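You operate a simulated robot arm through the tools that you are given. There is no shell and no other tool.

Carry out the task below with a simulated robot arm. There is one attempt and no reset: what you move stays moved.

Task
Brake the trailer and wind the hitch up clear of the tow ball.
Fine: handbrake on first, blue key to unlocked, red knob back, coupling handle up.

The check looks at the end state, three seconds after you hand in, the way a careful person would. Anything else that was tipped, shoved, dropped, spilled or broken makes it a failure.

Robot
A 7-joint arm with a two-finger parallel gripper, fixed in place. Base frame: the origin is at the foot of the arm, x ahead of it, y to its left, z up. Lengths are in cm, angles in degrees, forces in N, time in s.
With the tool pointing down near the work surface it reaches from about 50 to 68 cm from the base axis. Its first joint turns from -132.0 to 132.0 degrees. Payload 3.91 kg.
The tool frame sits at the grasp point between the pads (the TCP): z along the fingers, y along the line on which they close. The tips reach 3 cm beyond it. The gripper opens to 11 cm. The fingers are 2 cm wide and 1 cm thick; the gripper's body (4.8 by 11.2 cm) begins 5.5 cm behind the TCP.
Orientation is that of the tool frame in the base frame, as a unit quaternion [x, y, z, w]. With the fingers straight down and closing along the base's y, the tool's x points along the base's -x, its y along +y and its z along -z.

Tools
- The arm moves only by the tool arm_command. Its argument "moves" is a list that holds one entry, the list of rows, each a list of 6 numbers: the shift along the tool's x, y, z in cm, then the turn, a rotation vector about the tool's x, y, z in degrees. In form: [[[tx, ty, tz, ax, ay, az], ...]]. A call has 1 to 20 rows; each row shifts and turns the commanded pose from where the row before left it, along the tool's axes as they then stand. "claw" is the opening, from 0 (shut) to 1 (fully open), set as the call begins (left out, the last holds). Rows are played at 5 a second. More than 5 cm and 8.6 degrees between two rows, or a gripper value outside its range, and nothing of the call is played. A pose out of reach is approached as far as the arm can. The call stops where the force on the tool passes 90 N (or 10 N more than at its start, if that is more) or the arm is blocked; 0.2 s more then pass. Each finger travels about 10.8 cm/s and halts on what it meets, pressing with about 23 N; the grip force reading is that of the motor and also rises with nothing between the fingers. The clock runs only during rows and for 0.2 s after the last one: add rows that do not move to give the fingers time. The reply holds the time, the measured pose of the TCP, the force on the tool along the base axes, the opening and the grip force, in the units named above and with some noise, with the torque about the TCP (base axes, N m) and any sound that the robot's microphone picked up.
- Cameras (640 x 400 px; columns grow to the right, rows downward): "scene" is fixed at [21.27, -64.19, 121.46]; the picture's right is [0.91, -0.42, 0.00], its down [-0.17, -0.38, -0.91] and it looks along [0.38, 0.83, -0.42] (base axes); focal length 306 px, centre (320, 200). "wrist" rides on the gripper at [7.2, 1.7, -10.3] in the tool frame; the picture's right is [-0.23, 0.97, 0.00], its down [-0.76, -0.18, -0.62] and it looks along [-0.61, -0.14, 0.78] (tool axes); focal length 222 px, centre (320, 200). There is no depth. A picture from a camera that has moved, and an enlarged one, comes with that camera's place and axes in the base frame and with its lens. The place of the scene camera against the robot may be out by one fixed shift of up to 2.5 cm in any direction.
- snapshot(camera): a new picture of that camera. No time passes.
- inspect(camera, box): a new picture of the part [left, top, right, bottom] of that camera's present view, enlarged. No time passes.
- sign_off(): hands the job in; it is judged then, once.

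Nothing tells you positions but the pictures and the camera data. Unless the task says otherwise, let go and move clear before handing in.

The tools are called after "Call:" as name(argument=value, ...) on one line, values as JSON. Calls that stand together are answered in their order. arm_command: Moves the arm, as the interface text tells. Its arguments: {"type":"object","properties":{"moves":{"type":"array"},"claw":{"type":"number"}},"required":["moves"]} The other tools are called the same way: snapshot (camera) takes a picture; inspect (camera, box) takes an enlarged picture of a part of a camera's view; sign_off () hands the job in.

At the start:

```text
t: 0.0
ee_pos: [49.69, 54.88, 101.74]
orientation: [-0.001, 1.0, 0.0, 0.0]
ft_force: [0.4, -1.1, 0.7]
torque: [-0.01, 0.0, 0.01]
width: 11.02
grip_force: 0.0
```

scene: 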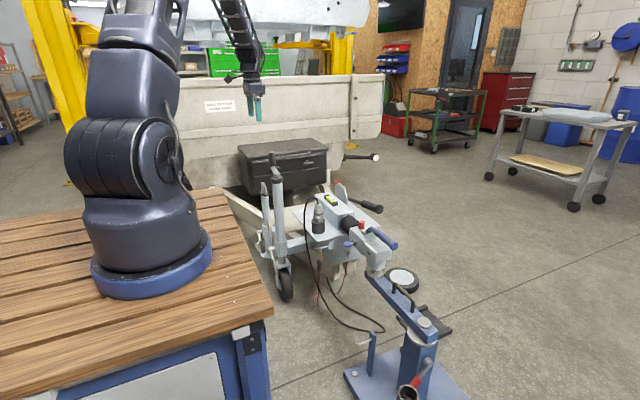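
wrist: 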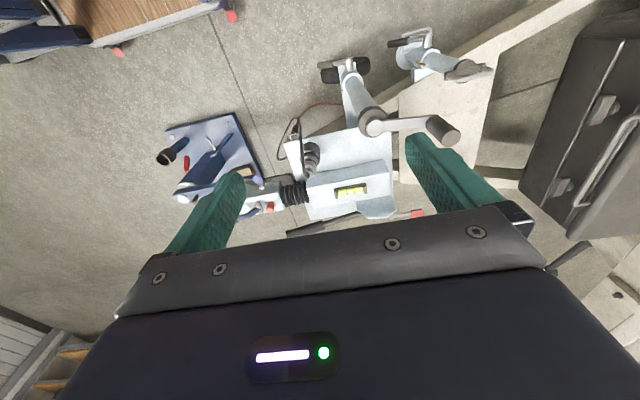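

I see a trailer front with a coupling, jockey wheel with crank, handbrake lever and a tow ball post. I'll look closer before moving anything.

Call:
inspect(camera="scene", box=[230, 130, 430, 255])

Call:
inspect(camera="scene", box=[330, 200, 480, 400])

Call:
inspect(camera="wrist", box=[140, 90, 300, 230])

Call:
inspect(camera="wrist", box=[260, 20, 500, 240])

Call:
inspect(camera="scene", box=[190, 90, 290, 130])

```text
3.20 times, centred on (330, 192) of scene
camera zoom: at [21.27, -64.19, 121.46], right [0.91, -0.42, 0.0], down [-0.17, -0.38, -0.91], along [0.38, 0.83, -0.42], focal length 980 px, centre (288, 224)
```

zoom: 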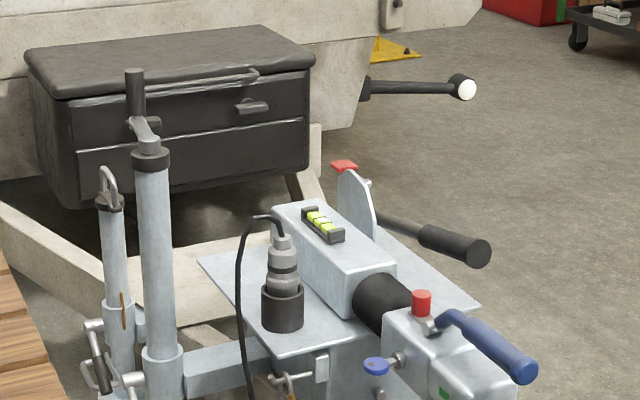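

```text
2.00 times, centred on (405, 300) of scene
camera zoom: at [21.27, -64.19, 121.46], right [0.91, -0.42, 0.0], down [-0.17, -0.38, -0.91], along [0.38, 0.83, -0.42], focal length 612 px, centre (150, 0)
```

zoom: 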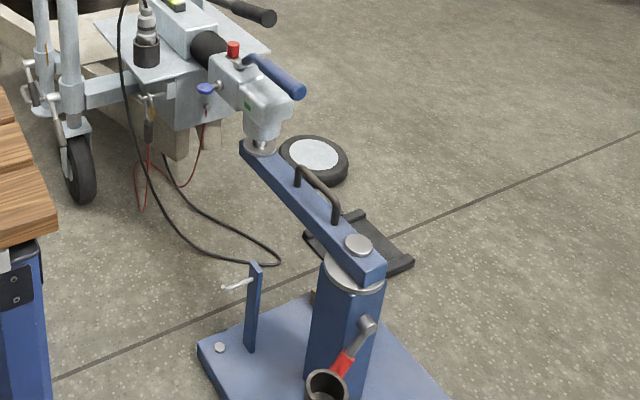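

```text
2.86 times, centred on (220, 160) of wrist
camera zoom: at [42.53, 56.49, 112.23], right [0.23, 0.97, 0.0], down [0.76, -0.18, 0.62], along [0.61, -0.14, -0.78], focal length 635 px, centre (606, 314)
```

zoom: 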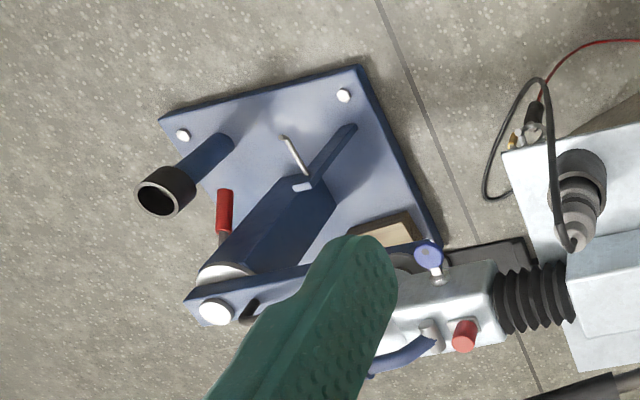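

```text
1.82 times, centred on (380, 130) of wrist
camera zoom: at [42.53, 56.49, 112.23], right [0.23, 0.97, 0.0], down [0.76, -0.18, 0.62], along [0.61, -0.14, -0.78], focal length 404 px, centre (211, 327)
```

zoom: 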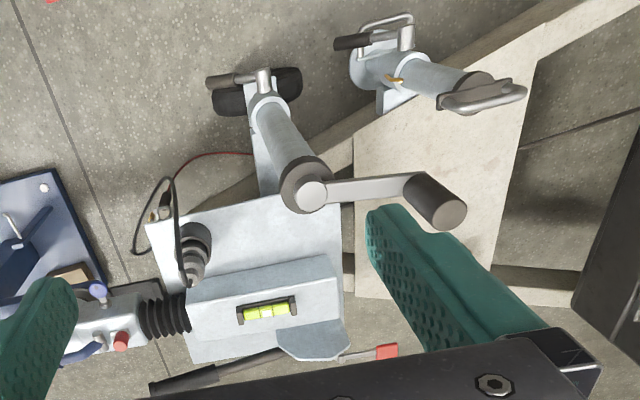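

```text
6.40 times, centred on (240, 110) of scene
camera zoom: at [21.27, -64.19, 121.46], right [0.91, -0.42, 0.0], down [-0.17, -0.38, -0.91], along [0.38, 0.83, -0.42], focal length 1960 px, centre (832, 776)
```

zoom: 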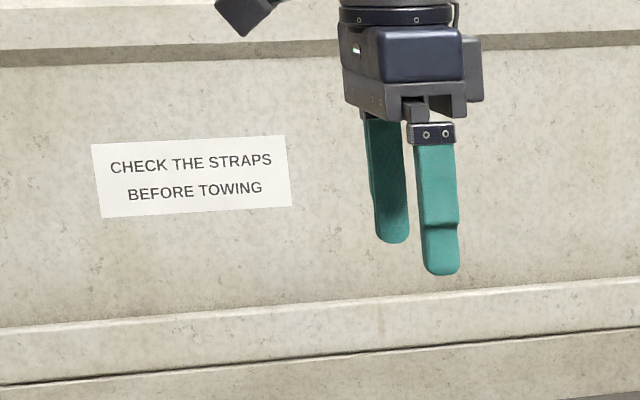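

The coupling, handbrake and crank lie ahead of the arm at roughly x 60–100, y 25–65. First I'll carry the wrist camera over the coupling, staying high, for a better look.

Call:
arm_command(moves=[[[-2, -4, 1, 0, 0, 0], [-2, -4, 1, 0, 0, 0], [-2, -4, 1, 0, 0, 0], [-2, -4, 1, 0, 0, 0], [-2, -4, 1, 0, 0, 0], [0, 0, 0, 0, 0, 0], [0, 0, 0, 0, 0, 0]]])

Call:
snapshot(camera="wrist")

Call:
snapshot(camera="scene")

```text
t: 1.6
ee_pos: [59.48, 34.88, 96.88]
orientation: [0.0, 1.0, -0.001, -0.001]
ft_force: [0.2, -0.2, 0.7]
torque: [0.03, 0.01, 0.01]
width: 11.0
grip_force: 0.0
```

```text
taken
camera wrist: at [52.33, 36.52, 107.26], right [0.23, 0.97, 0.0], down [0.76, -0.18, 0.62], along [0.61, -0.14, -0.78], focal length 222 px, centre (320, 200)
```

wrist: 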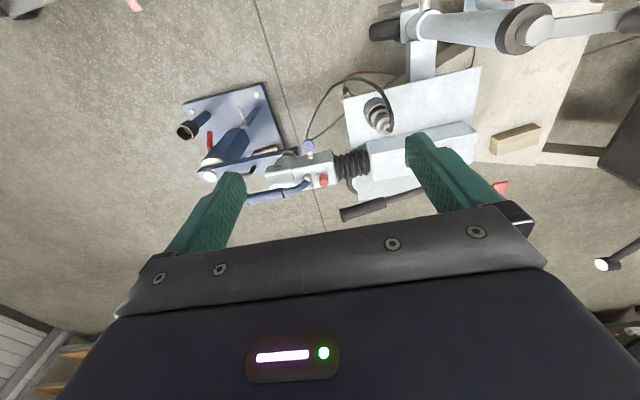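

```text
taken
```

scene: 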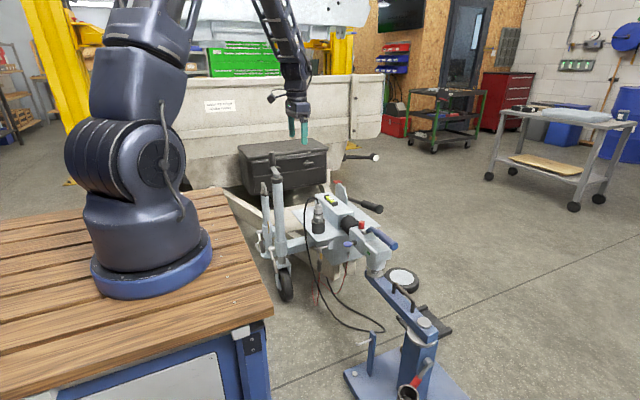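

The shift between the two wrist views lets me triangulate: crank hub near (59, 63, 73), coupling near x 85, y 30. I'll zoom in on the coupling, handbrake and crank.

Call:
inspect(camera="wrist", box=[240, 130, 400, 230])

Call:
inspect(camera="scene", box=[320, 180, 420, 280])

Call:
inspect(camera="scene", box=[230, 150, 330, 310])

Call:
inspect(camera="scene", box=[335, 200, 405, 245])

```text
4.00 times, centred on (320, 180) of wrist
camera zoom: at [52.33, 36.52, 107.26], right [0.23, 0.97, 0.0], down [0.76, -0.18, 0.62], along [0.61, -0.14, -0.78], focal length 888 px, centre (320, 280)
```

zoom: 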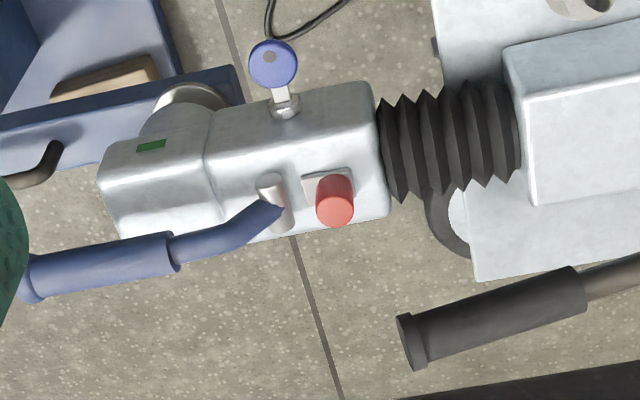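

```text
4.00 times, centred on (370, 230) of scene
camera zoom: at [21.27, -64.19, 121.46], right [0.91, -0.42, 0.0], down [-0.17, -0.38, -0.91], along [0.38, 0.83, -0.42], focal length 1225 px, centre (120, 80)
```

zoom: 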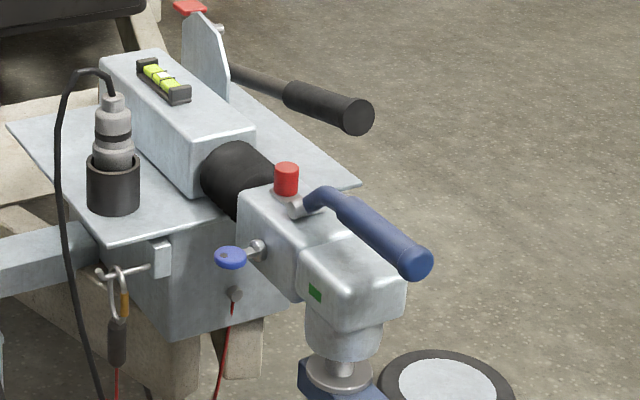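

```text
2.50 times, centred on (280, 230) of scene
camera zoom: at [21.27, -64.19, 121.46], right [0.91, -0.42, 0.0], down [-0.17, -0.38, -0.91], along [0.38, 0.83, -0.42], focal length 766 px, centre (420, 125)
```

zoom: 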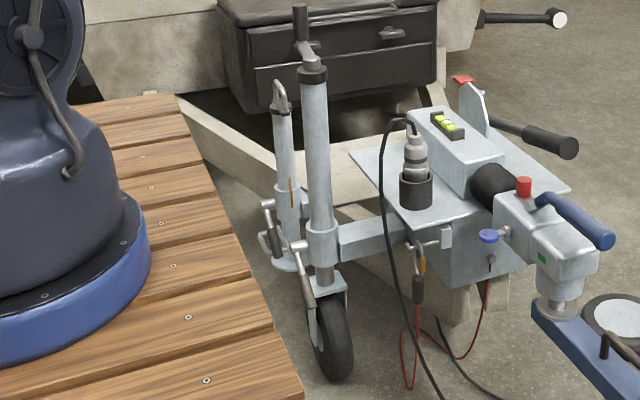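

```text
8.89 times, centred on (370, 222) of scene
camera zoom: at [21.27, -64.19, 121.46], right [0.91, -0.42, 0.0], down [-0.17, -0.38, -0.91], along [0.38, 0.83, -0.42], focal length 2722 px, centre (-124, 0)
```

zoom: 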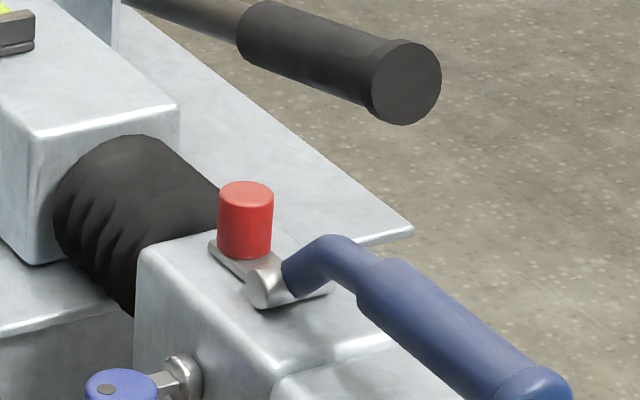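

Estimates so far: red knob (85, 30, 56.5), blue key head (77, 27.6, 51), handbrake grip along y from 33 to 45 at x≈96, z≈59. I'll move forward and down for closer views and to test the reach.

Call:
arm_command(moves=[[[-2.5, -1, 2.5, 0, 0, 0], [-2.5, -1, 2.5, 0, 0, 0], [-2.5, -1, 2.5, 0, 0, 0], [-2.5, -1, 2.5, 0, 0, 0], [0, 0, 0, 0, 0, 0], [0, 0, 0, 0, 0, 0]]])

Call:
snapshot(camera="wrist")

Call:
snapshot(camera="scene")

```text
t: 3.0
ee_pos: [69.6, 30.96, 86.74]
orientation: [0.0, 1.0, 0.0, -0.001]
ft_force: [0.5, 0.0, -0.7]
torque: [-0.01, 0.04, 0.0]
width: 10.99
grip_force: 0.1
```

```text
taken
camera wrist: at [62.38, 32.57, 97.09], right [0.23, 0.97, 0.0], down [0.76, -0.18, 0.62], along [0.61, -0.14, -0.78], focal length 222 px, centre (320, 200)
```

wrist: 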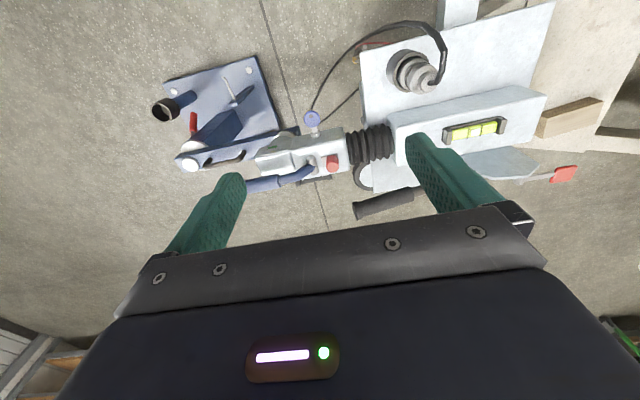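

```text
taken
```

scene: 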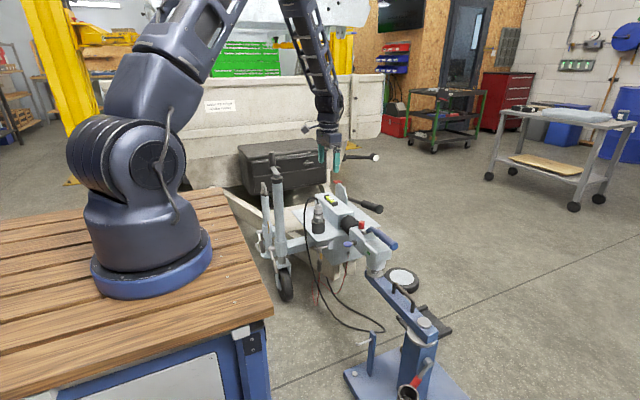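

The arm reaches this pose without trouble. I'll zoom in on the coupling and handbrake from here.

Call:
inspect(camera="wrist", box=[240, 100, 400, 200])

Call:
inspect(camera="wrist", box=[340, 110, 600, 240])

Call:
inspect(camera="wrist", box=[290, 130, 360, 190])

```text
4.00 times, centred on (320, 150) of wrist
camera zoom: at [62.38, 32.57, 97.09], right [0.23, 0.97, 0.0], down [0.76, -0.18, 0.62], along [0.61, -0.14, -0.78], focal length 888 px, centre (320, 400)
```

zoom: 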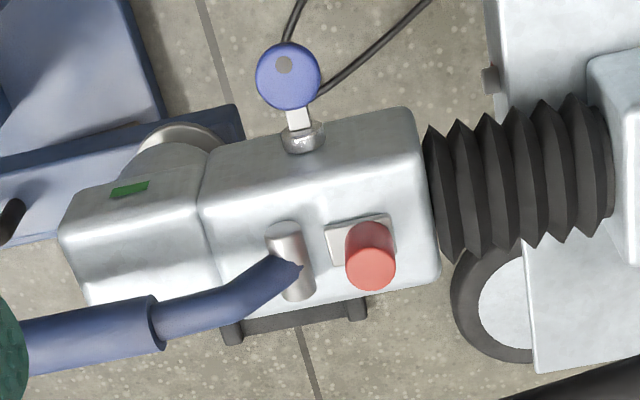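

```text
2.46 times, centred on (470, 175) of wrist
camera zoom: at [62.38, 32.57, 97.09], right [0.23, 0.97, 0.0], down [0.76, -0.18, 0.62], along [0.61, -0.14, -0.78], focal length 547 px, centre (-49, 262)
```

zoom: 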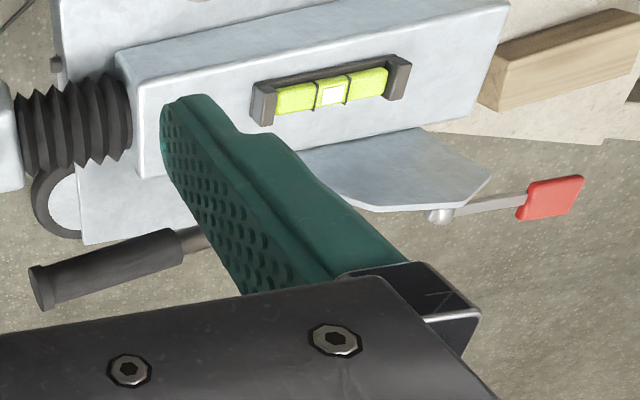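

```text
6.67 times, centred on (325, 160) of wrist
camera zoom: at [62.38, 32.57, 97.09], right [0.23, 0.97, 0.0], down [0.76, -0.18, 0.62], along [0.61, -0.14, -0.78], focal length 1481 px, centre (287, 467)
```

zoom: 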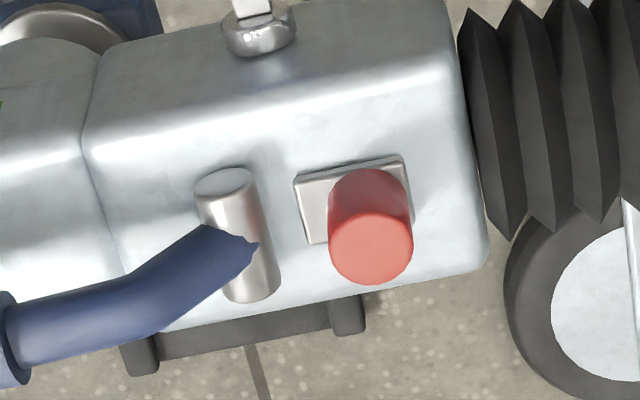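

The handbrake lever's grip sits outboard, beside the bellows, with its pivot near y≈66. My plan is to turn the tool 90° so the fingers close in the vertical plane, tilt it outward, and lift the lever from beneath with the lower finger. I'll turn first, while still high.

Call:
arm_command(moves=[[[0, 0, 0, 0, 0, -8], [0, 0, 0, 0, 0, -8], [0, 0, 0, 0, 0, -8], [0, 0, 0, 0, 0, -8], [0, 0, 0, 0, 0, -8], [0, 0, 0, 0, 0, -8], [0, 0, 0, 0, 0, -8], [0, 0, 0, 0, 0, -8], [0, 0, 0, 0, 0, -8], [0, 0, 0, 0, 0, -8], [0, 0, 0, 0, 0, -8], [0, 0, 0, 0, 0, -2], [0, 0, 0, 0, 0, 0]]])

Call:
snapshot(camera="wrist")

```text
t: 5.8
ee_pos: [69.7, 30.74, 86.86]
orientation: [0.707, -0.707, 0.0, -0.001]
ft_force: [0.5, 0.6, -0.4]
torque: [-0.02, 0.02, 0.01]
width: 10.99
grip_force: 0.0
```

```text
taken
camera wrist: at [68.08, 23.48, 97.22], right [-0.97, 0.23, 0.0], down [0.18, 0.76, 0.62], along [0.14, 0.61, -0.78], focal length 222 px, centre (320, 200)
```

wrist: 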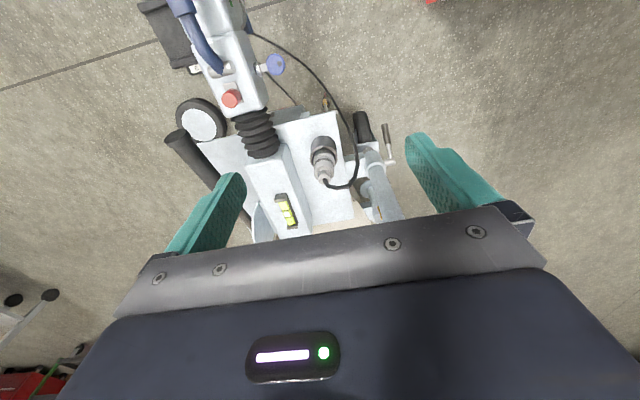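

Turn done cleanly. Now I'll tilt the tool outward in place.

Call:
arm_command(moves=[[[0, 0, -0.5, 8, 0, 0], [0, 0, -0.5, 8, 0, 0], [0, 0, 0, 8, 0, 0], [0, 0, 0, 8, 0, 0], [0, 0, 0, 8, 0, 0], [0, 0, 0, 8, 0, 0], [0, 0, 0, 8, 0, 0], [0, 0, 0, 0, 0, 0], [0, 0, 0, 0, 0, 0]]])

Call:
snapshot(camera="wrist")

Call:
snapshot(camera="scene")

```text
t: 7.8
ee_pos: [69.51, 30.94, 87.92]
orientation: [-0.624, 0.625, -0.331, 0.333]
ft_force: [-0.9, -0.3, -0.7]
torque: [-0.01, 0.05, -0.02]
width: 10.99
grip_force: 0.0
```

```text
taken
camera wrist: at [60.16, 23.57, 92.31], right [-0.54, 0.23, -0.81], down [-0.42, 0.76, 0.5], along [0.73, 0.61, -0.32], focal length 222 px, centre (320, 200)
```

wrist: 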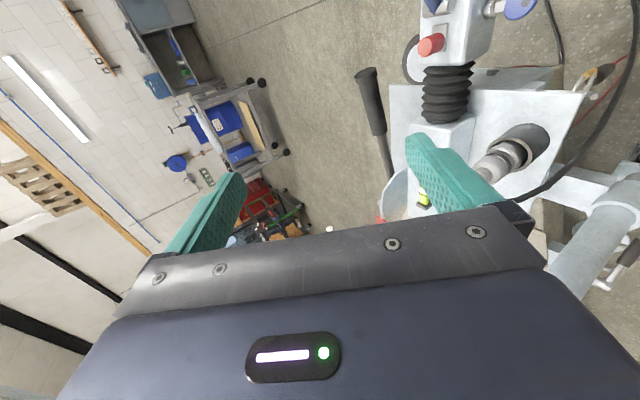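

```text
taken
```

scene: 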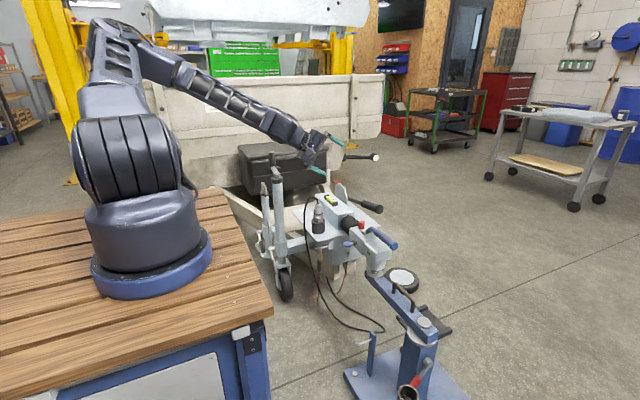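

The tilt is fine and the camera sees the black handbrake grip clearly, with the lower finger on the right of the picture. Next is a staging pose just inboard of and above the grip.

Call:
arm_command(moves=[[[-1, 1.05, 3.83, 0, 0, 0], [-1, 1.05, 3.83, 0, 0, 0], [-1, 1.05, 3.83, 0, 0, 0], [-1, 1.05, 3.83, 0, 0, 0], [-1, 1.05, 3.83, 0, 0, 0], [-1, 1.05, 3.83, 0, 0, 0], [0, 0, 0, 0, 0, 0], [0, 0, 0, 0, 0, 0]]])

Call:
snapshot(camera="wrist")

Call:
snapshot(camera="scene")

Call:
inspect(camera="scene", box=[310, 150, 410, 250])

```text
t: 9.6
ee_pos: [85.24, 36.61, 69.8]
orientation: [-0.624, 0.625, -0.332, 0.331]
ft_force: [0.1, -0.4, -0.4]
torque: [0.03, 0.0, -0.02]
width: 11.0
grip_force: 0.1
```

```text
taken
camera wrist: at [75.87, 29.28, 74.31], right [-0.54, 0.23, -0.81], down [-0.42, 0.76, 0.5], along [0.73, 0.61, -0.32], focal length 222 px, centre (320, 200)
```

wrist: 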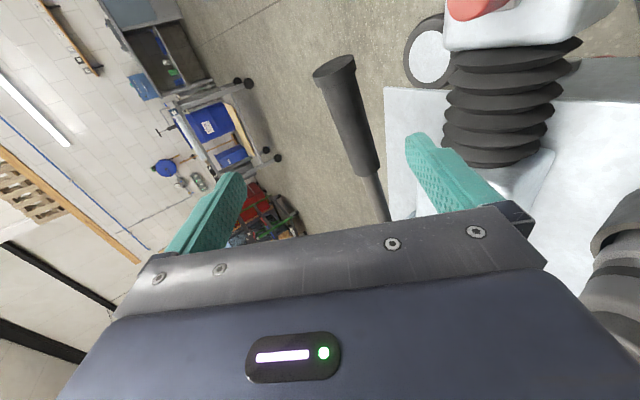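

```text
taken
```

scene: 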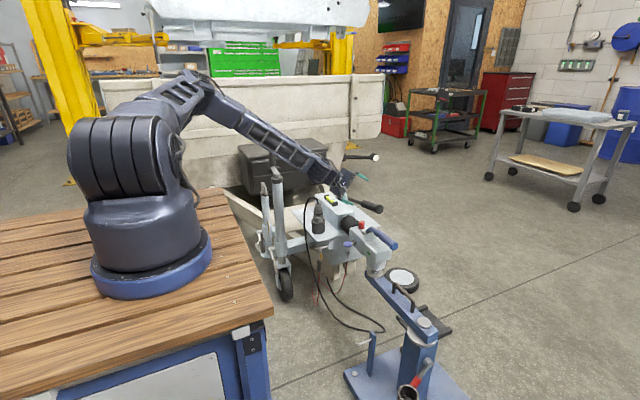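

```text
4.00 times, centred on (360, 200) of scene
camera zoom: at [21.27, -64.19, 121.46], right [0.91, -0.42, 0.0], down [-0.17, -0.38, -0.91], along [0.38, 0.83, -0.42], focal length 1225 px, centre (160, 200)
```

zoom: 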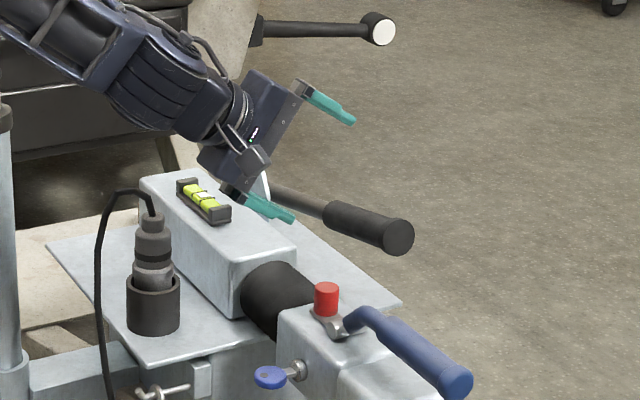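

The grip's position is confirmed from this view: its end is at (96.8, 33.3, 59.4). I'll slide the lower finger beneath it.

Call:
arm_command(moves=[[[0, 0.8, 0, 0, 0, 0], [0, 0, 2.45, 0, 0, 0], [0, 0, 2.45, 0, 0, 0], [0, 0, 2.45, 0, 0, 0], [0, 0, 2.45, 0, 0, 0], [0, 0, 2.45, 0, 0, 0], [0, 0, 2.45, 0, 0, 0], [0, 0, 0, 0, 0, 0], [0, 0, 0, 0, 0, 0]]])

Call:
snapshot(camera="wrist")

Call:
inspect(camera="scene", box=[310, 150, 410, 250])

```text
t: 11.6
ee_pos: [96.93, 36.64, 60.78]
orientation: [-0.624, 0.624, -0.332, 0.331]
ft_force: [0.8, 0.0, 0.2]
torque: [0.0, -0.01, 0.02]
width: 11.01
grip_force: 0.1
```

```text
taken
camera wrist: at [87.47, 29.28, 65.22], right [-0.54, 0.23, -0.81], down [-0.42, 0.76, 0.5], along [0.73, 0.61, -0.32], focal length 222 px, centre (320, 200)
```

wrist: 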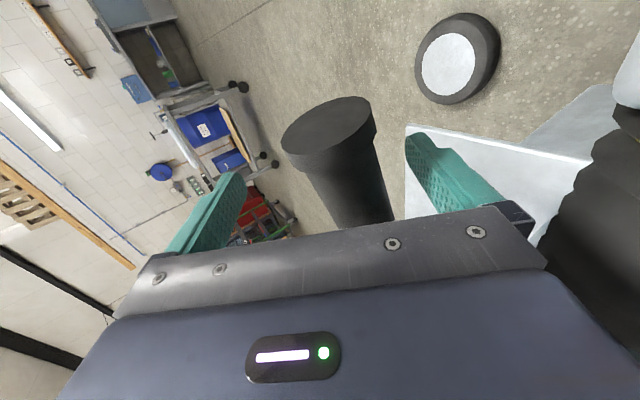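

```text
4.00 times, centred on (360, 200) of scene
camera zoom: at [21.27, -64.19, 121.46], right [0.91, -0.42, 0.0], down [-0.17, -0.38, -0.91], along [0.38, 0.83, -0.42], focal length 1225 px, centre (160, 200)
```

zoom: 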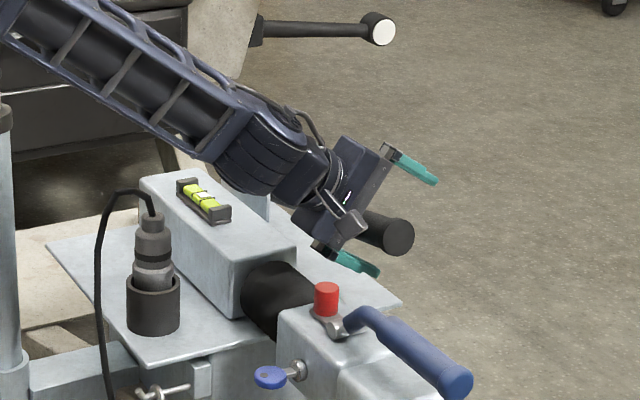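

The lower finger is now under the grip with the lever between the fingers. I'll lift gently along the lever's arc.

Call:
arm_command(moves=[[[0, -0.8, -0.54, 0, 0, 0], [0, -0.8, -0.54, 0, 0, 0], [-0.04, -1.26, -0.85, 0, 0, 0], [-0.12, -1.26, -0.85, 0, 0, 0], [-0.2, -1.25, -0.84, 0, 0, 0], [-0.28, -1.24, -0.84, 0, 0, 0], [0, 0, 0, 0, 0, 0]]])

Call:
snapshot(camera="wrist")

Call:
inspect(camera="scene", box=[310, 150, 410, 250])

```text
t: 13.2
ee_pos: [96.84, 37.47, 68.89]
orientation: [-0.624, 0.625, -0.332, 0.332]
ft_force: [-2.3, -0.4, -5.5]
torque: [-0.19, 0.0, 0.03]
width: 11.01
grip_force: 0.0
```

```text
taken
camera wrist: at [87.41, 30.07, 73.33], right [-0.54, 0.23, -0.81], down [-0.42, 0.76, 0.5], along [0.73, 0.61, -0.32], focal length 222 px, centre (320, 200)
```

wrist: 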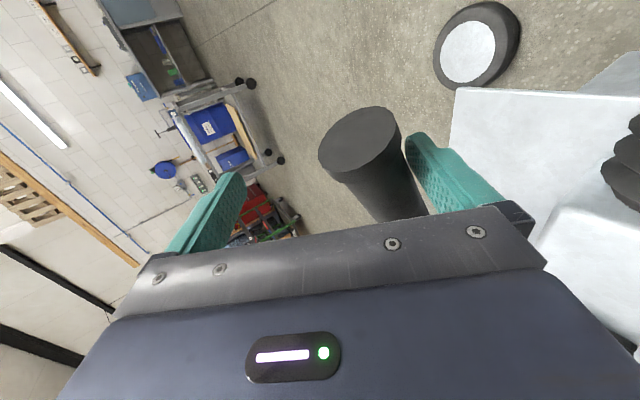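

```text
4.00 times, centred on (360, 200) of scene
camera zoom: at [21.27, -64.19, 121.46], right [0.91, -0.42, 0.0], down [-0.17, -0.38, -0.91], along [0.38, 0.83, -0.42], focal length 1225 px, centre (160, 200)
```

zoom: 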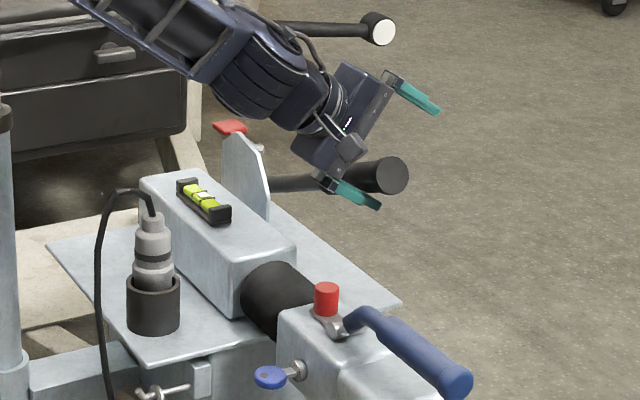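

The lever is rising with only about 5 N on the tool. I'll carry on along the arc.

Call:
arm_command(moves=[[[-0.35, -1.23, -0.83, 0, 0, 0], [-0.43, -1.21, -0.82, 0, 0, 0], [-0.51, -1.19, -0.8, 0, 0, 0], [-0.58, -1.16, -0.79, 0, 0, 0], [-0.65, -1.14, -0.77, 0, 0, 0], [-0.72, -1.11, -0.75, 0, 0, 0], [-0.79, -1.08, -0.73, 0, 0, 0], [-0.86, -1.04, -0.7, 0, 0, 0], [0, 0, 0, 0, 0, 0]]])

Call:
snapshot(camera="wrist")

Call:
inspect(camera="scene", box=[310, 130, 410, 230])

```text
t: 15.2
ee_pos: [96.82, 42.16, 79.75]
orientation: [-0.624, 0.624, -0.332, 0.332]
ft_force: [-6.7, -4.7, -4.8]
torque: [-0.3, 0.32, 0.21]
width: 11.01
grip_force: 0.0
```

```text
taken
camera wrist: at [87.41, 34.94, 84.23], right [-0.54, 0.23, -0.81], down [-0.42, 0.76, 0.5], along [0.73, 0.61, -0.32], focal length 222 px, centre (320, 200)
```

wrist: 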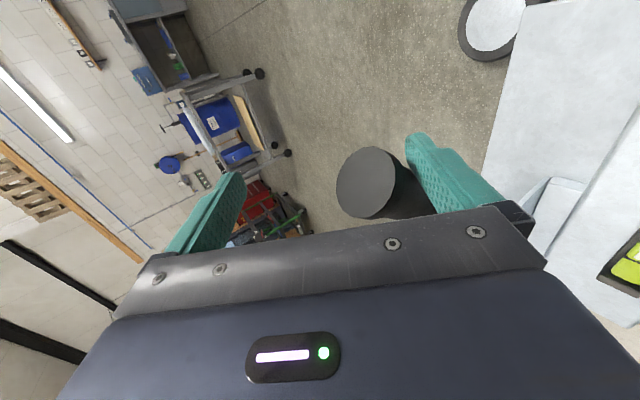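

```text
4.00 times, centred on (360, 180) of scene
camera zoom: at [21.27, -64.19, 121.46], right [0.91, -0.42, 0.0], down [-0.17, -0.38, -0.91], along [0.38, 0.83, -0.42], focal length 1225 px, centre (160, 280)
```

zoom: 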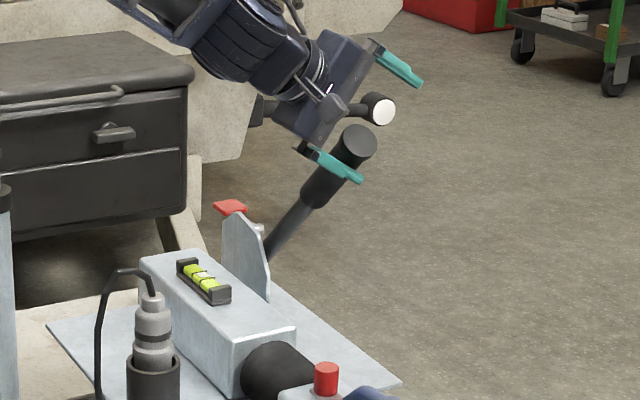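

The lever is at about 35° and still turning freely, so I'll keep going.

Call:
arm_command(moves=[[[-0.92, -1.0, -0.67, 0, 0, 0], [-0.99, -0.96, -0.65, 0, 0, 0], [-1.05, -0.91, -0.62, 0, 0, 0], [-1.1, -0.87, -0.59, 0, 0, 0], [-1.15, -0.82, -0.55, 0, 0, 0], [0, 0, 0, 0, 0, 0]]])

Call:
snapshot(camera="wrist")

Call:
inspect(camera="scene", box=[310, 110, 410, 210])

```text
t: 16.6
ee_pos: [96.86, 47.6, 85.23]
orientation: [-0.624, 0.625, -0.332, 0.332]
ft_force: [-5.5, -5.3, -5.9]
torque: [-0.36, 0.24, 0.16]
width: 11.0
grip_force: 0.0
```

```text
taken
camera wrist: at [87.34, 40.3, 89.83], right [-0.54, 0.23, -0.81], down [-0.42, 0.76, 0.5], along [0.73, 0.61, -0.32], focal length 222 px, centre (320, 200)
```

wrist: 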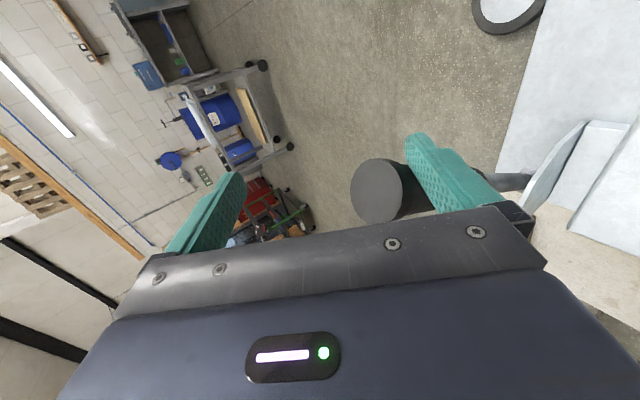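

```text
4.00 times, centred on (360, 160) of scene
camera zoom: at [21.27, -64.19, 121.46], right [0.91, -0.42, 0.0], down [-0.17, -0.38, -0.91], along [0.38, 0.83, -0.42], focal length 1225 px, centre (160, 360)
```

zoom: 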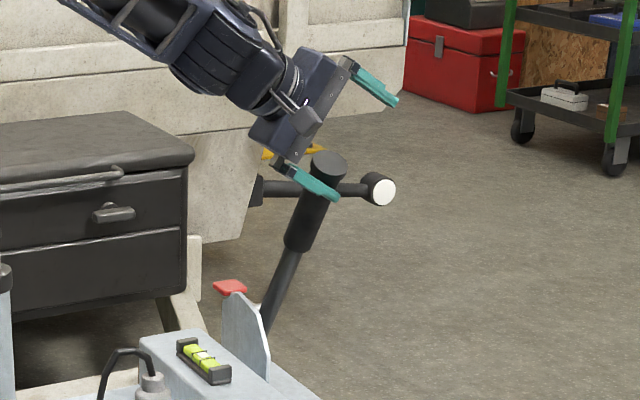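

The lever is at about 50°, still below any end stop. I'll keep going and watch the force and listen for sounds.

Call:
arm_command(moves=[[[-1.2, -0.77, -0.52, 0, 0, 0], [-1.25, -0.71, -0.48, 0, 0, 0], [-1.29, -0.66, -0.44, 0, 0, 0], [-1.33, -0.61, -0.41, 0, 0, 0], [0, 0, 0, 0, 0, 0]]])

Call:
inspect(camera="scene", box=[310, 110, 410, 210])

Call:
snapshot(camera="wrist")

```text
t: 17.8
ee_pos: [96.74, 51.76, 88.14]
orientation: [-0.624, 0.627, -0.335, 0.325]
ft_force: [-45.9, -67.6, -33.0]
torque: [-4.21, 1.85, 1.3]
width: 11.01
grip_force: 0.3
```

```text
4.00 times, centred on (360, 160) of scene
camera zoom: at [21.27, -64.19, 121.46], right [0.91, -0.42, 0.0], down [-0.17, -0.38, -0.91], along [0.38, 0.83, -0.42], focal length 1225 px, centre (160, 360)
```

zoom: 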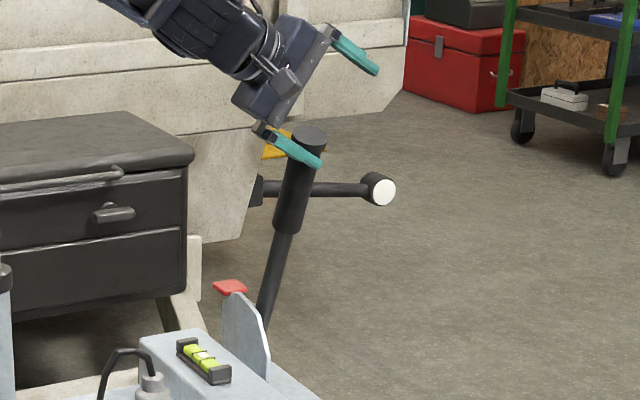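

```text
taken
camera wrist: at [87.28, 44.5, 92.77], right [-0.55, 0.22, -0.81], down [-0.41, 0.77, 0.49], along [0.73, 0.6, -0.33], focal length 222 px, centre (320, 200)
```

wrist: 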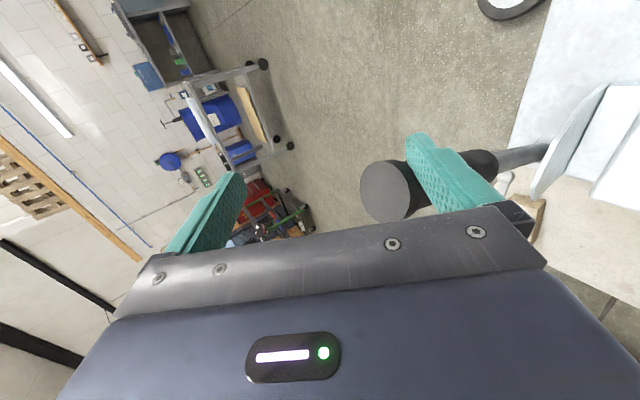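

The force jumped to about 88 N with the lever at roughly 60°, so that's the end stop. I'll back off a little and check that the lever stays up.

Call:
arm_command(moves=[[[1, 0.6, 0.4, 0, 0, 0], [1, 0.6, 0.4, 0, 0, 0], [1.2, 0.8, 0.54, 0, 0, 0], [0, 0, 0, 0, 0, 0], [0, 0, 0, 0, 0, 0]]])

Call:
inspect(camera="scene", box=[310, 110, 410, 210])

Call:
snapshot(camera="wrist")

```text
t: 19.0
ee_pos: [96.95, 49.4, 86.33]
orientation: [-0.624, 0.625, -0.331, 0.333]
ft_force: [-0.5, 0.6, -0.2]
torque: [0.04, 0.03, 0.01]
width: 10.99
grip_force: 0.0
```

```text
4.00 times, centred on (360, 160) of scene
camera zoom: at [21.27, -64.19, 121.46], right [0.91, -0.42, 0.0], down [-0.17, -0.38, -0.91], along [0.38, 0.83, -0.42], focal length 1225 px, centre (160, 360)
```

zoom: 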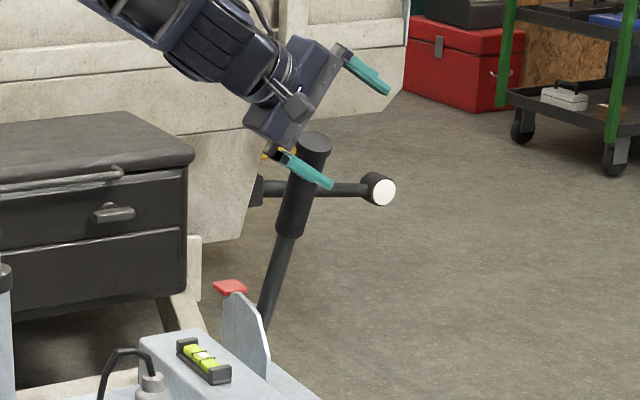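

```text
taken
camera wrist: at [87.48, 42.01, 90.81], right [-0.54, 0.23, -0.81], down [-0.42, 0.76, 0.5], along [0.73, 0.61, -0.32], focal length 222 px, centre (320, 200)
```

wrist: 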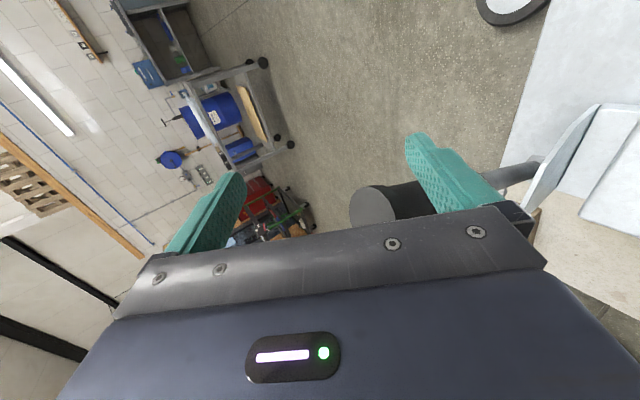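

The lever stays up with no force on the tool, so the handbrake is on. Next I'll withdraw straight back along the fingers and move over to the blue key on the coupling's near side.

Call:
arm_command(moves=[[[0, 0, -2.8, 0, 0, 0], [0, 0, -2.8, 0, 0, 0], [0, 0, -2.8, 0, 0, 0], [0, 0, -2.8, 0, 0, 0], [0, 0, -2.8, 0, 0, 0], [2.2, 2.5, -1.3, 0, 0, 0], [2.2, 2.5, -1.3, 0, 0, 0], [2.2, 2.5, -1.3, 0, 0, 0], [2.2, 2.5, -1.3, 0, 0, 0], [2.2, 2.5, -1.3, 0, 0, 0], [2.2, 2.5, -1.3, 0, 0, 0], [2.2, 2.5, -1.3, 0, 0, 0], [2.2, 2.5, -1.3, 0, 0, 0], [2.2, 2.5, -1.3, 0, 0, 0], [2.2, 2.5, -1.3, 0, 0, 0], [0, 0, 0, 0, 0, 0]]])

Call:
snapshot(camera="wrist")

Call:
snapshot(camera="scene")

Call:
inspect(camera="scene", box=[340, 205, 410, 260])

```text
t: 22.4
ee_pos: [60.72, 27.33, 80.5]
orientation: [-0.624, 0.625, -0.332, 0.332]
ft_force: [0.7, -0.4, -0.1]
torque: [-0.04, -0.02, -0.02]
width: 10.98
grip_force: 0.0
```

```text
taken
camera wrist: at [51.25, 20.11, 85.02], right [-0.54, 0.23, -0.81], down [-0.42, 0.76, 0.5], along [0.73, 0.61, -0.32], focal length 222 px, centre (320, 200)
```

wrist: 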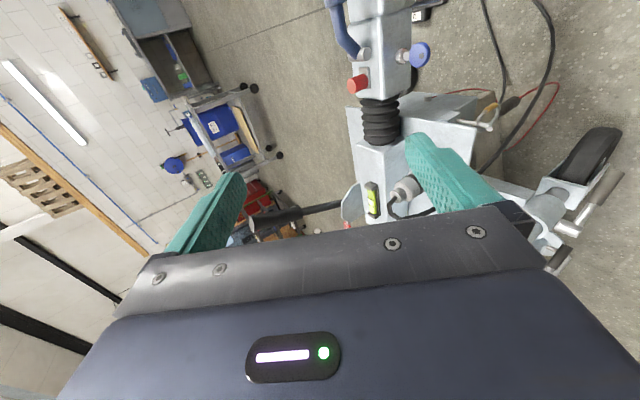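

```text
taken
```

scene: 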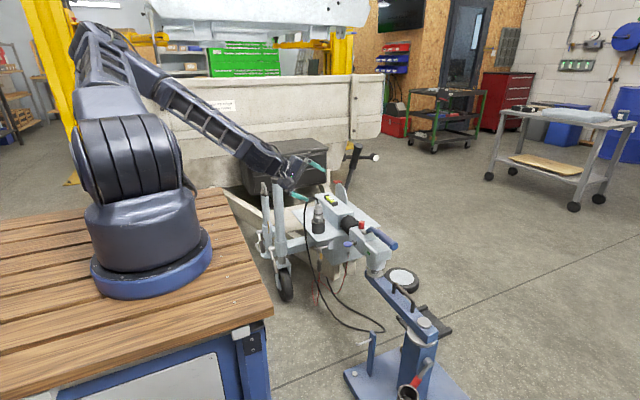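

```text
7.27 times, centred on (375, 232) of scene
camera zoom: at [21.27, -64.19, 121.46], right [0.91, -0.42, 0.0], down [-0.17, -0.38, -0.91], along [0.38, 0.83, -0.42], focal length 2227 px, centre (-80, -36)
```

zoom: 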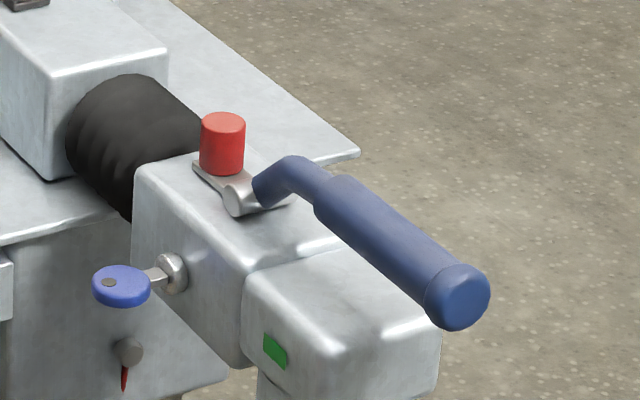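

The key's head is a flat disc lying horizontally, with its stem along x. I'll level the tool so it points straight at the key, then come down to its height while still well short of it.

Call:
arm_command(claw=0.5, moves=[[[0, 0, 0, 8.5, 0, 0], [0, 0, 0, 8.5, 0, 0], [0, 0, 0, 8.5, 0, 0], [0, 0, 0, 8.5, 0, 0], [0, 2.5, 0.6, 0, 0, 0], [0, 2.5, 0.6, 0, 0, 0], [0, 2.5, 0.6, 0, 0, 0], [0, 2.5, 0.6, 0, 0, 0], [0, 2.5, 0.6, 0, 0, 0], [0, 2.5, 0.6, 0, 0, 0], [0, 2.5, 0.6, 0, 0, 0], [0, 0, 0, 0, 0, 0]]])

Call:
snapshot(camera="wrist")

Call:
snapshot(camera="scene")

```text
t: 24.1
ee_pos: [60.07, 31.12, 74.88]
orientation: [-0.479, 0.558, -0.446, 0.51]
ft_force: [0.3, 0.2, -0.2]
torque: [0.0, 0.02, 0.01]
width: 5.49
grip_force: 0.0
stopped in row 8: the arm was blocked; the commanded pose is now the measured one
```

```text
taken
camera wrist: at [49.6, 24.16, 73.1], right [-0.07, 0.36, -0.93], down [-0.59, 0.74, 0.33], along [0.8, 0.57, 0.16], focal length 222 px, centre (320, 200)
```

wrist: 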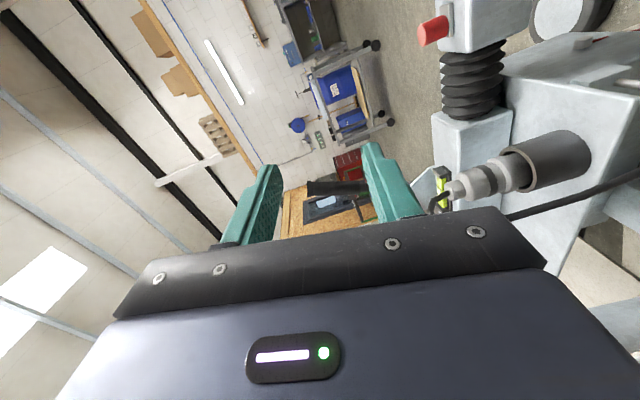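

```text
taken
```

scene: 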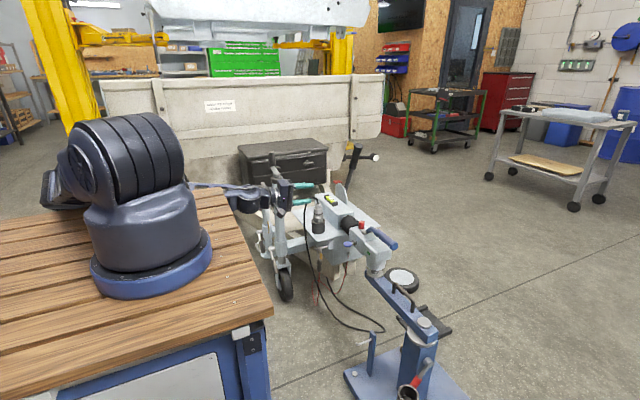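

Levelling the tool this close in made the arm fold low over the bench, and it blocked with no contact force on the tool. I'll reverse upward and tilt back down, then turn the key from above instead.

Call:
arm_command(moves=[[[0, -1, 0, 0, 0, 0], [0, -2, 0, 0, 0, 0], [0, -2, 0, -4, 0, 0], [0, -2, 0, -8, 0, 0], [0, -1, 0, -8, 0, 0], [0, 0, 0, 0, 0, 0]]])

Call:
snapshot(camera="scene")

```text
t: 25.4
ee_pos: [61.2, 29.97, 82.72]
orientation: [-0.56, 0.627, -0.344, 0.419]
ft_force: [-1.3, 0.6, -0.1]
torque: [-0.03, 0.0, -0.02]
width: 5.49
grip_force: 0.1
```

```text
taken
```

scene: 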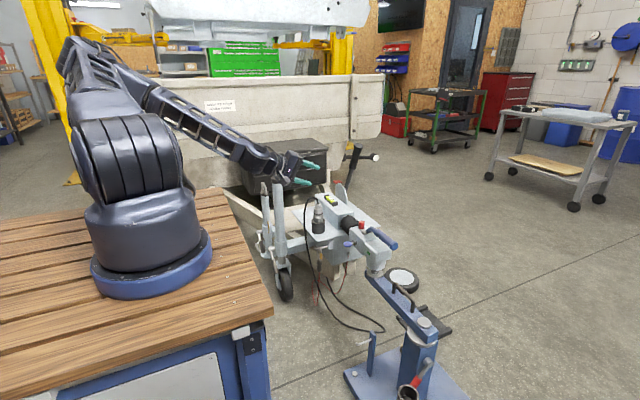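

Clear again. I'll correct the small roll error, set a 40° tilt and move to a viewpoint near the key with the fingers shut.

Call:
arm_command(claw=0, moves=[[[0, 0, 0, -4.7, 1.4, -3.8], [0, 0, 0, -4.7, 1.4, -3.8], [0, 0, 0, -8, 0, 0], [0, 0, 0, -8, 0, 0], [1, 1.28, 2.77, 0, 0, 0], [1, 1.28, 2.77, 0, 0, 0], [1, 1.28, 2.77, 0, 0, 0], [1, 1.28, 2.77, 0, 0, 0], [1, 1.28, 2.77, 0, 0, 0], [1, 1.28, 2.77, 0, 0, 0], [0, 0, 0, 0, 0, 0]]])

Call:
snapshot(camera="wrist")

Call:
snapshot(camera="scene")

```text
t: 27.9
ee_pos: [66.07, 23.85, 64.91]
orientation: [-0.663, 0.665, -0.242, 0.243]
ft_force: [0.5, -0.4, 0.0]
torque: [0.01, -0.01, -0.01]
width: 0.02
grip_force: 23.1
```

```text
taken
camera wrist: at [58.15, 16.51, 71.83], right [-0.75, 0.23, -0.63], down [-0.26, 0.76, 0.59], along [0.61, 0.61, -0.51], focal length 222 px, centre (320, 200)
```

wrist: 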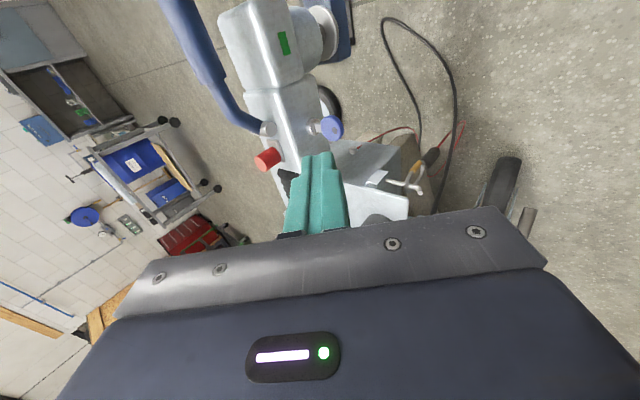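

```text
taken
```

scene: 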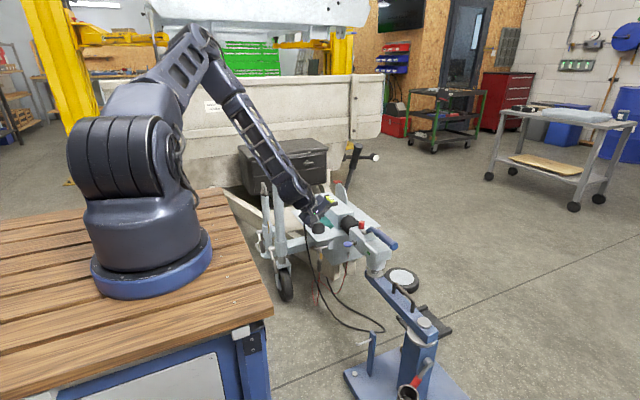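

Call:
inspect(camera="wrist", box=[250, 90, 370, 165])

Call:
inspect(camera="scene", box=[335, 225, 375, 260])

```text
5.33 times, centred on (310, 128) of wrist
camera zoom: at [58.15, 16.51, 71.83], right [-0.75, 0.23, -0.63], down [-0.26, 0.76, 0.59], along [0.61, 0.61, -0.51], focal length 1185 px, centre (373, 587)
```

zoom: 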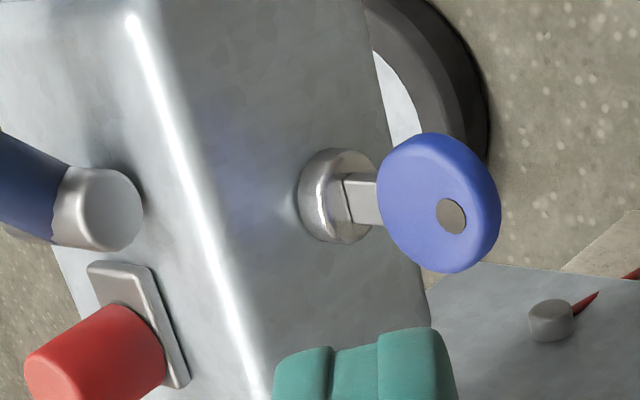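

```text
11.43 times, centred on (355, 242) of scene
camera zoom: at [21.27, -64.19, 121.46], right [0.91, -0.42, 0.0], down [-0.17, -0.38, -0.91], along [0.38, 0.83, -0.42], focal length 3500 px, centre (-80, -286)
```

zoom: 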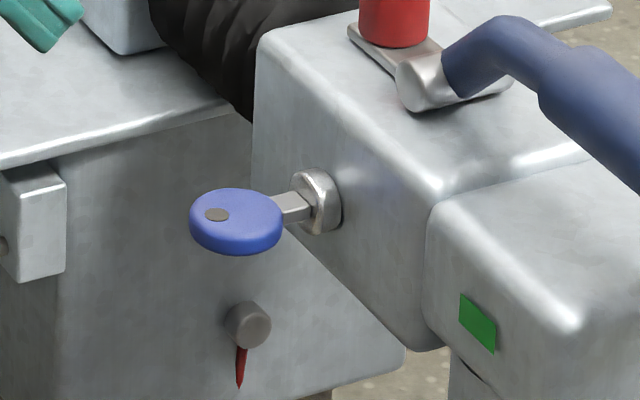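

No markings show which way unlocks. The lock axis runs along x at about y 27.4, z 50.9. I'll hover the shut fingertips just above the disc's +y half, so that pressing down beside the axis turns the key.

Call:
arm_command(claw=0, moves=[[[-1.29, -0.58, 2.9, 0, 0, 0], [-1.29, -0.58, 2.9, 0, 0, 0], [-1.29, -0.58, 2.9, 0, 0, 0], [-1.29, -0.58, 2.9, 0, 0, 0], [0, 0, 0, 0, 0, 0], [0, 0, 0, 0, 0, 0]]])

Call:
snapshot(camera="wrist")

Call:
inspect(camera="scene", box=[325, 215, 385, 265])

```text
t: 29.2
ee_pos: [75.16, 29.07, 57.46]
orientation: [0.665, -0.664, 0.241, -0.242]
ft_force: [-0.8, -0.3, 0.1]
torque: [-0.04, -0.01, 0.02]
width: 0.02
grip_force: 22.9
```

```text
taken
camera wrist: at [67.3, 21.75, 64.35], right [-0.75, 0.23, -0.63], down [-0.26, 0.76, 0.59], along [0.61, 0.61, -0.51], focal length 222 px, centre (320, 200)
```

wrist: 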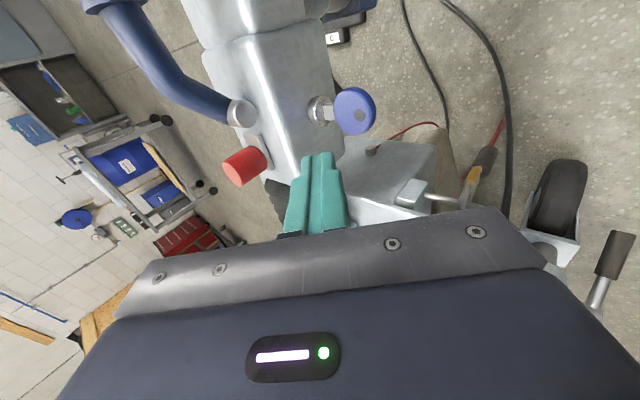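

```text
8.00 times, centred on (355, 240) of scene
camera zoom: at [21.27, -64.19, 121.46], right [0.91, -0.42, 0.0], down [-0.17, -0.38, -0.91], along [0.38, 0.83, -0.42], focal length 2450 px, centre (40, -120)
```

zoom: 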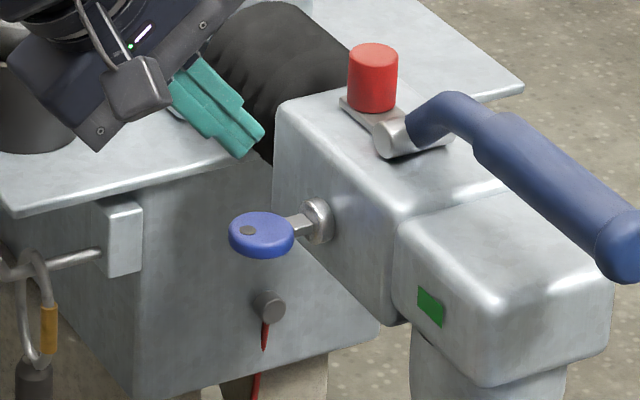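

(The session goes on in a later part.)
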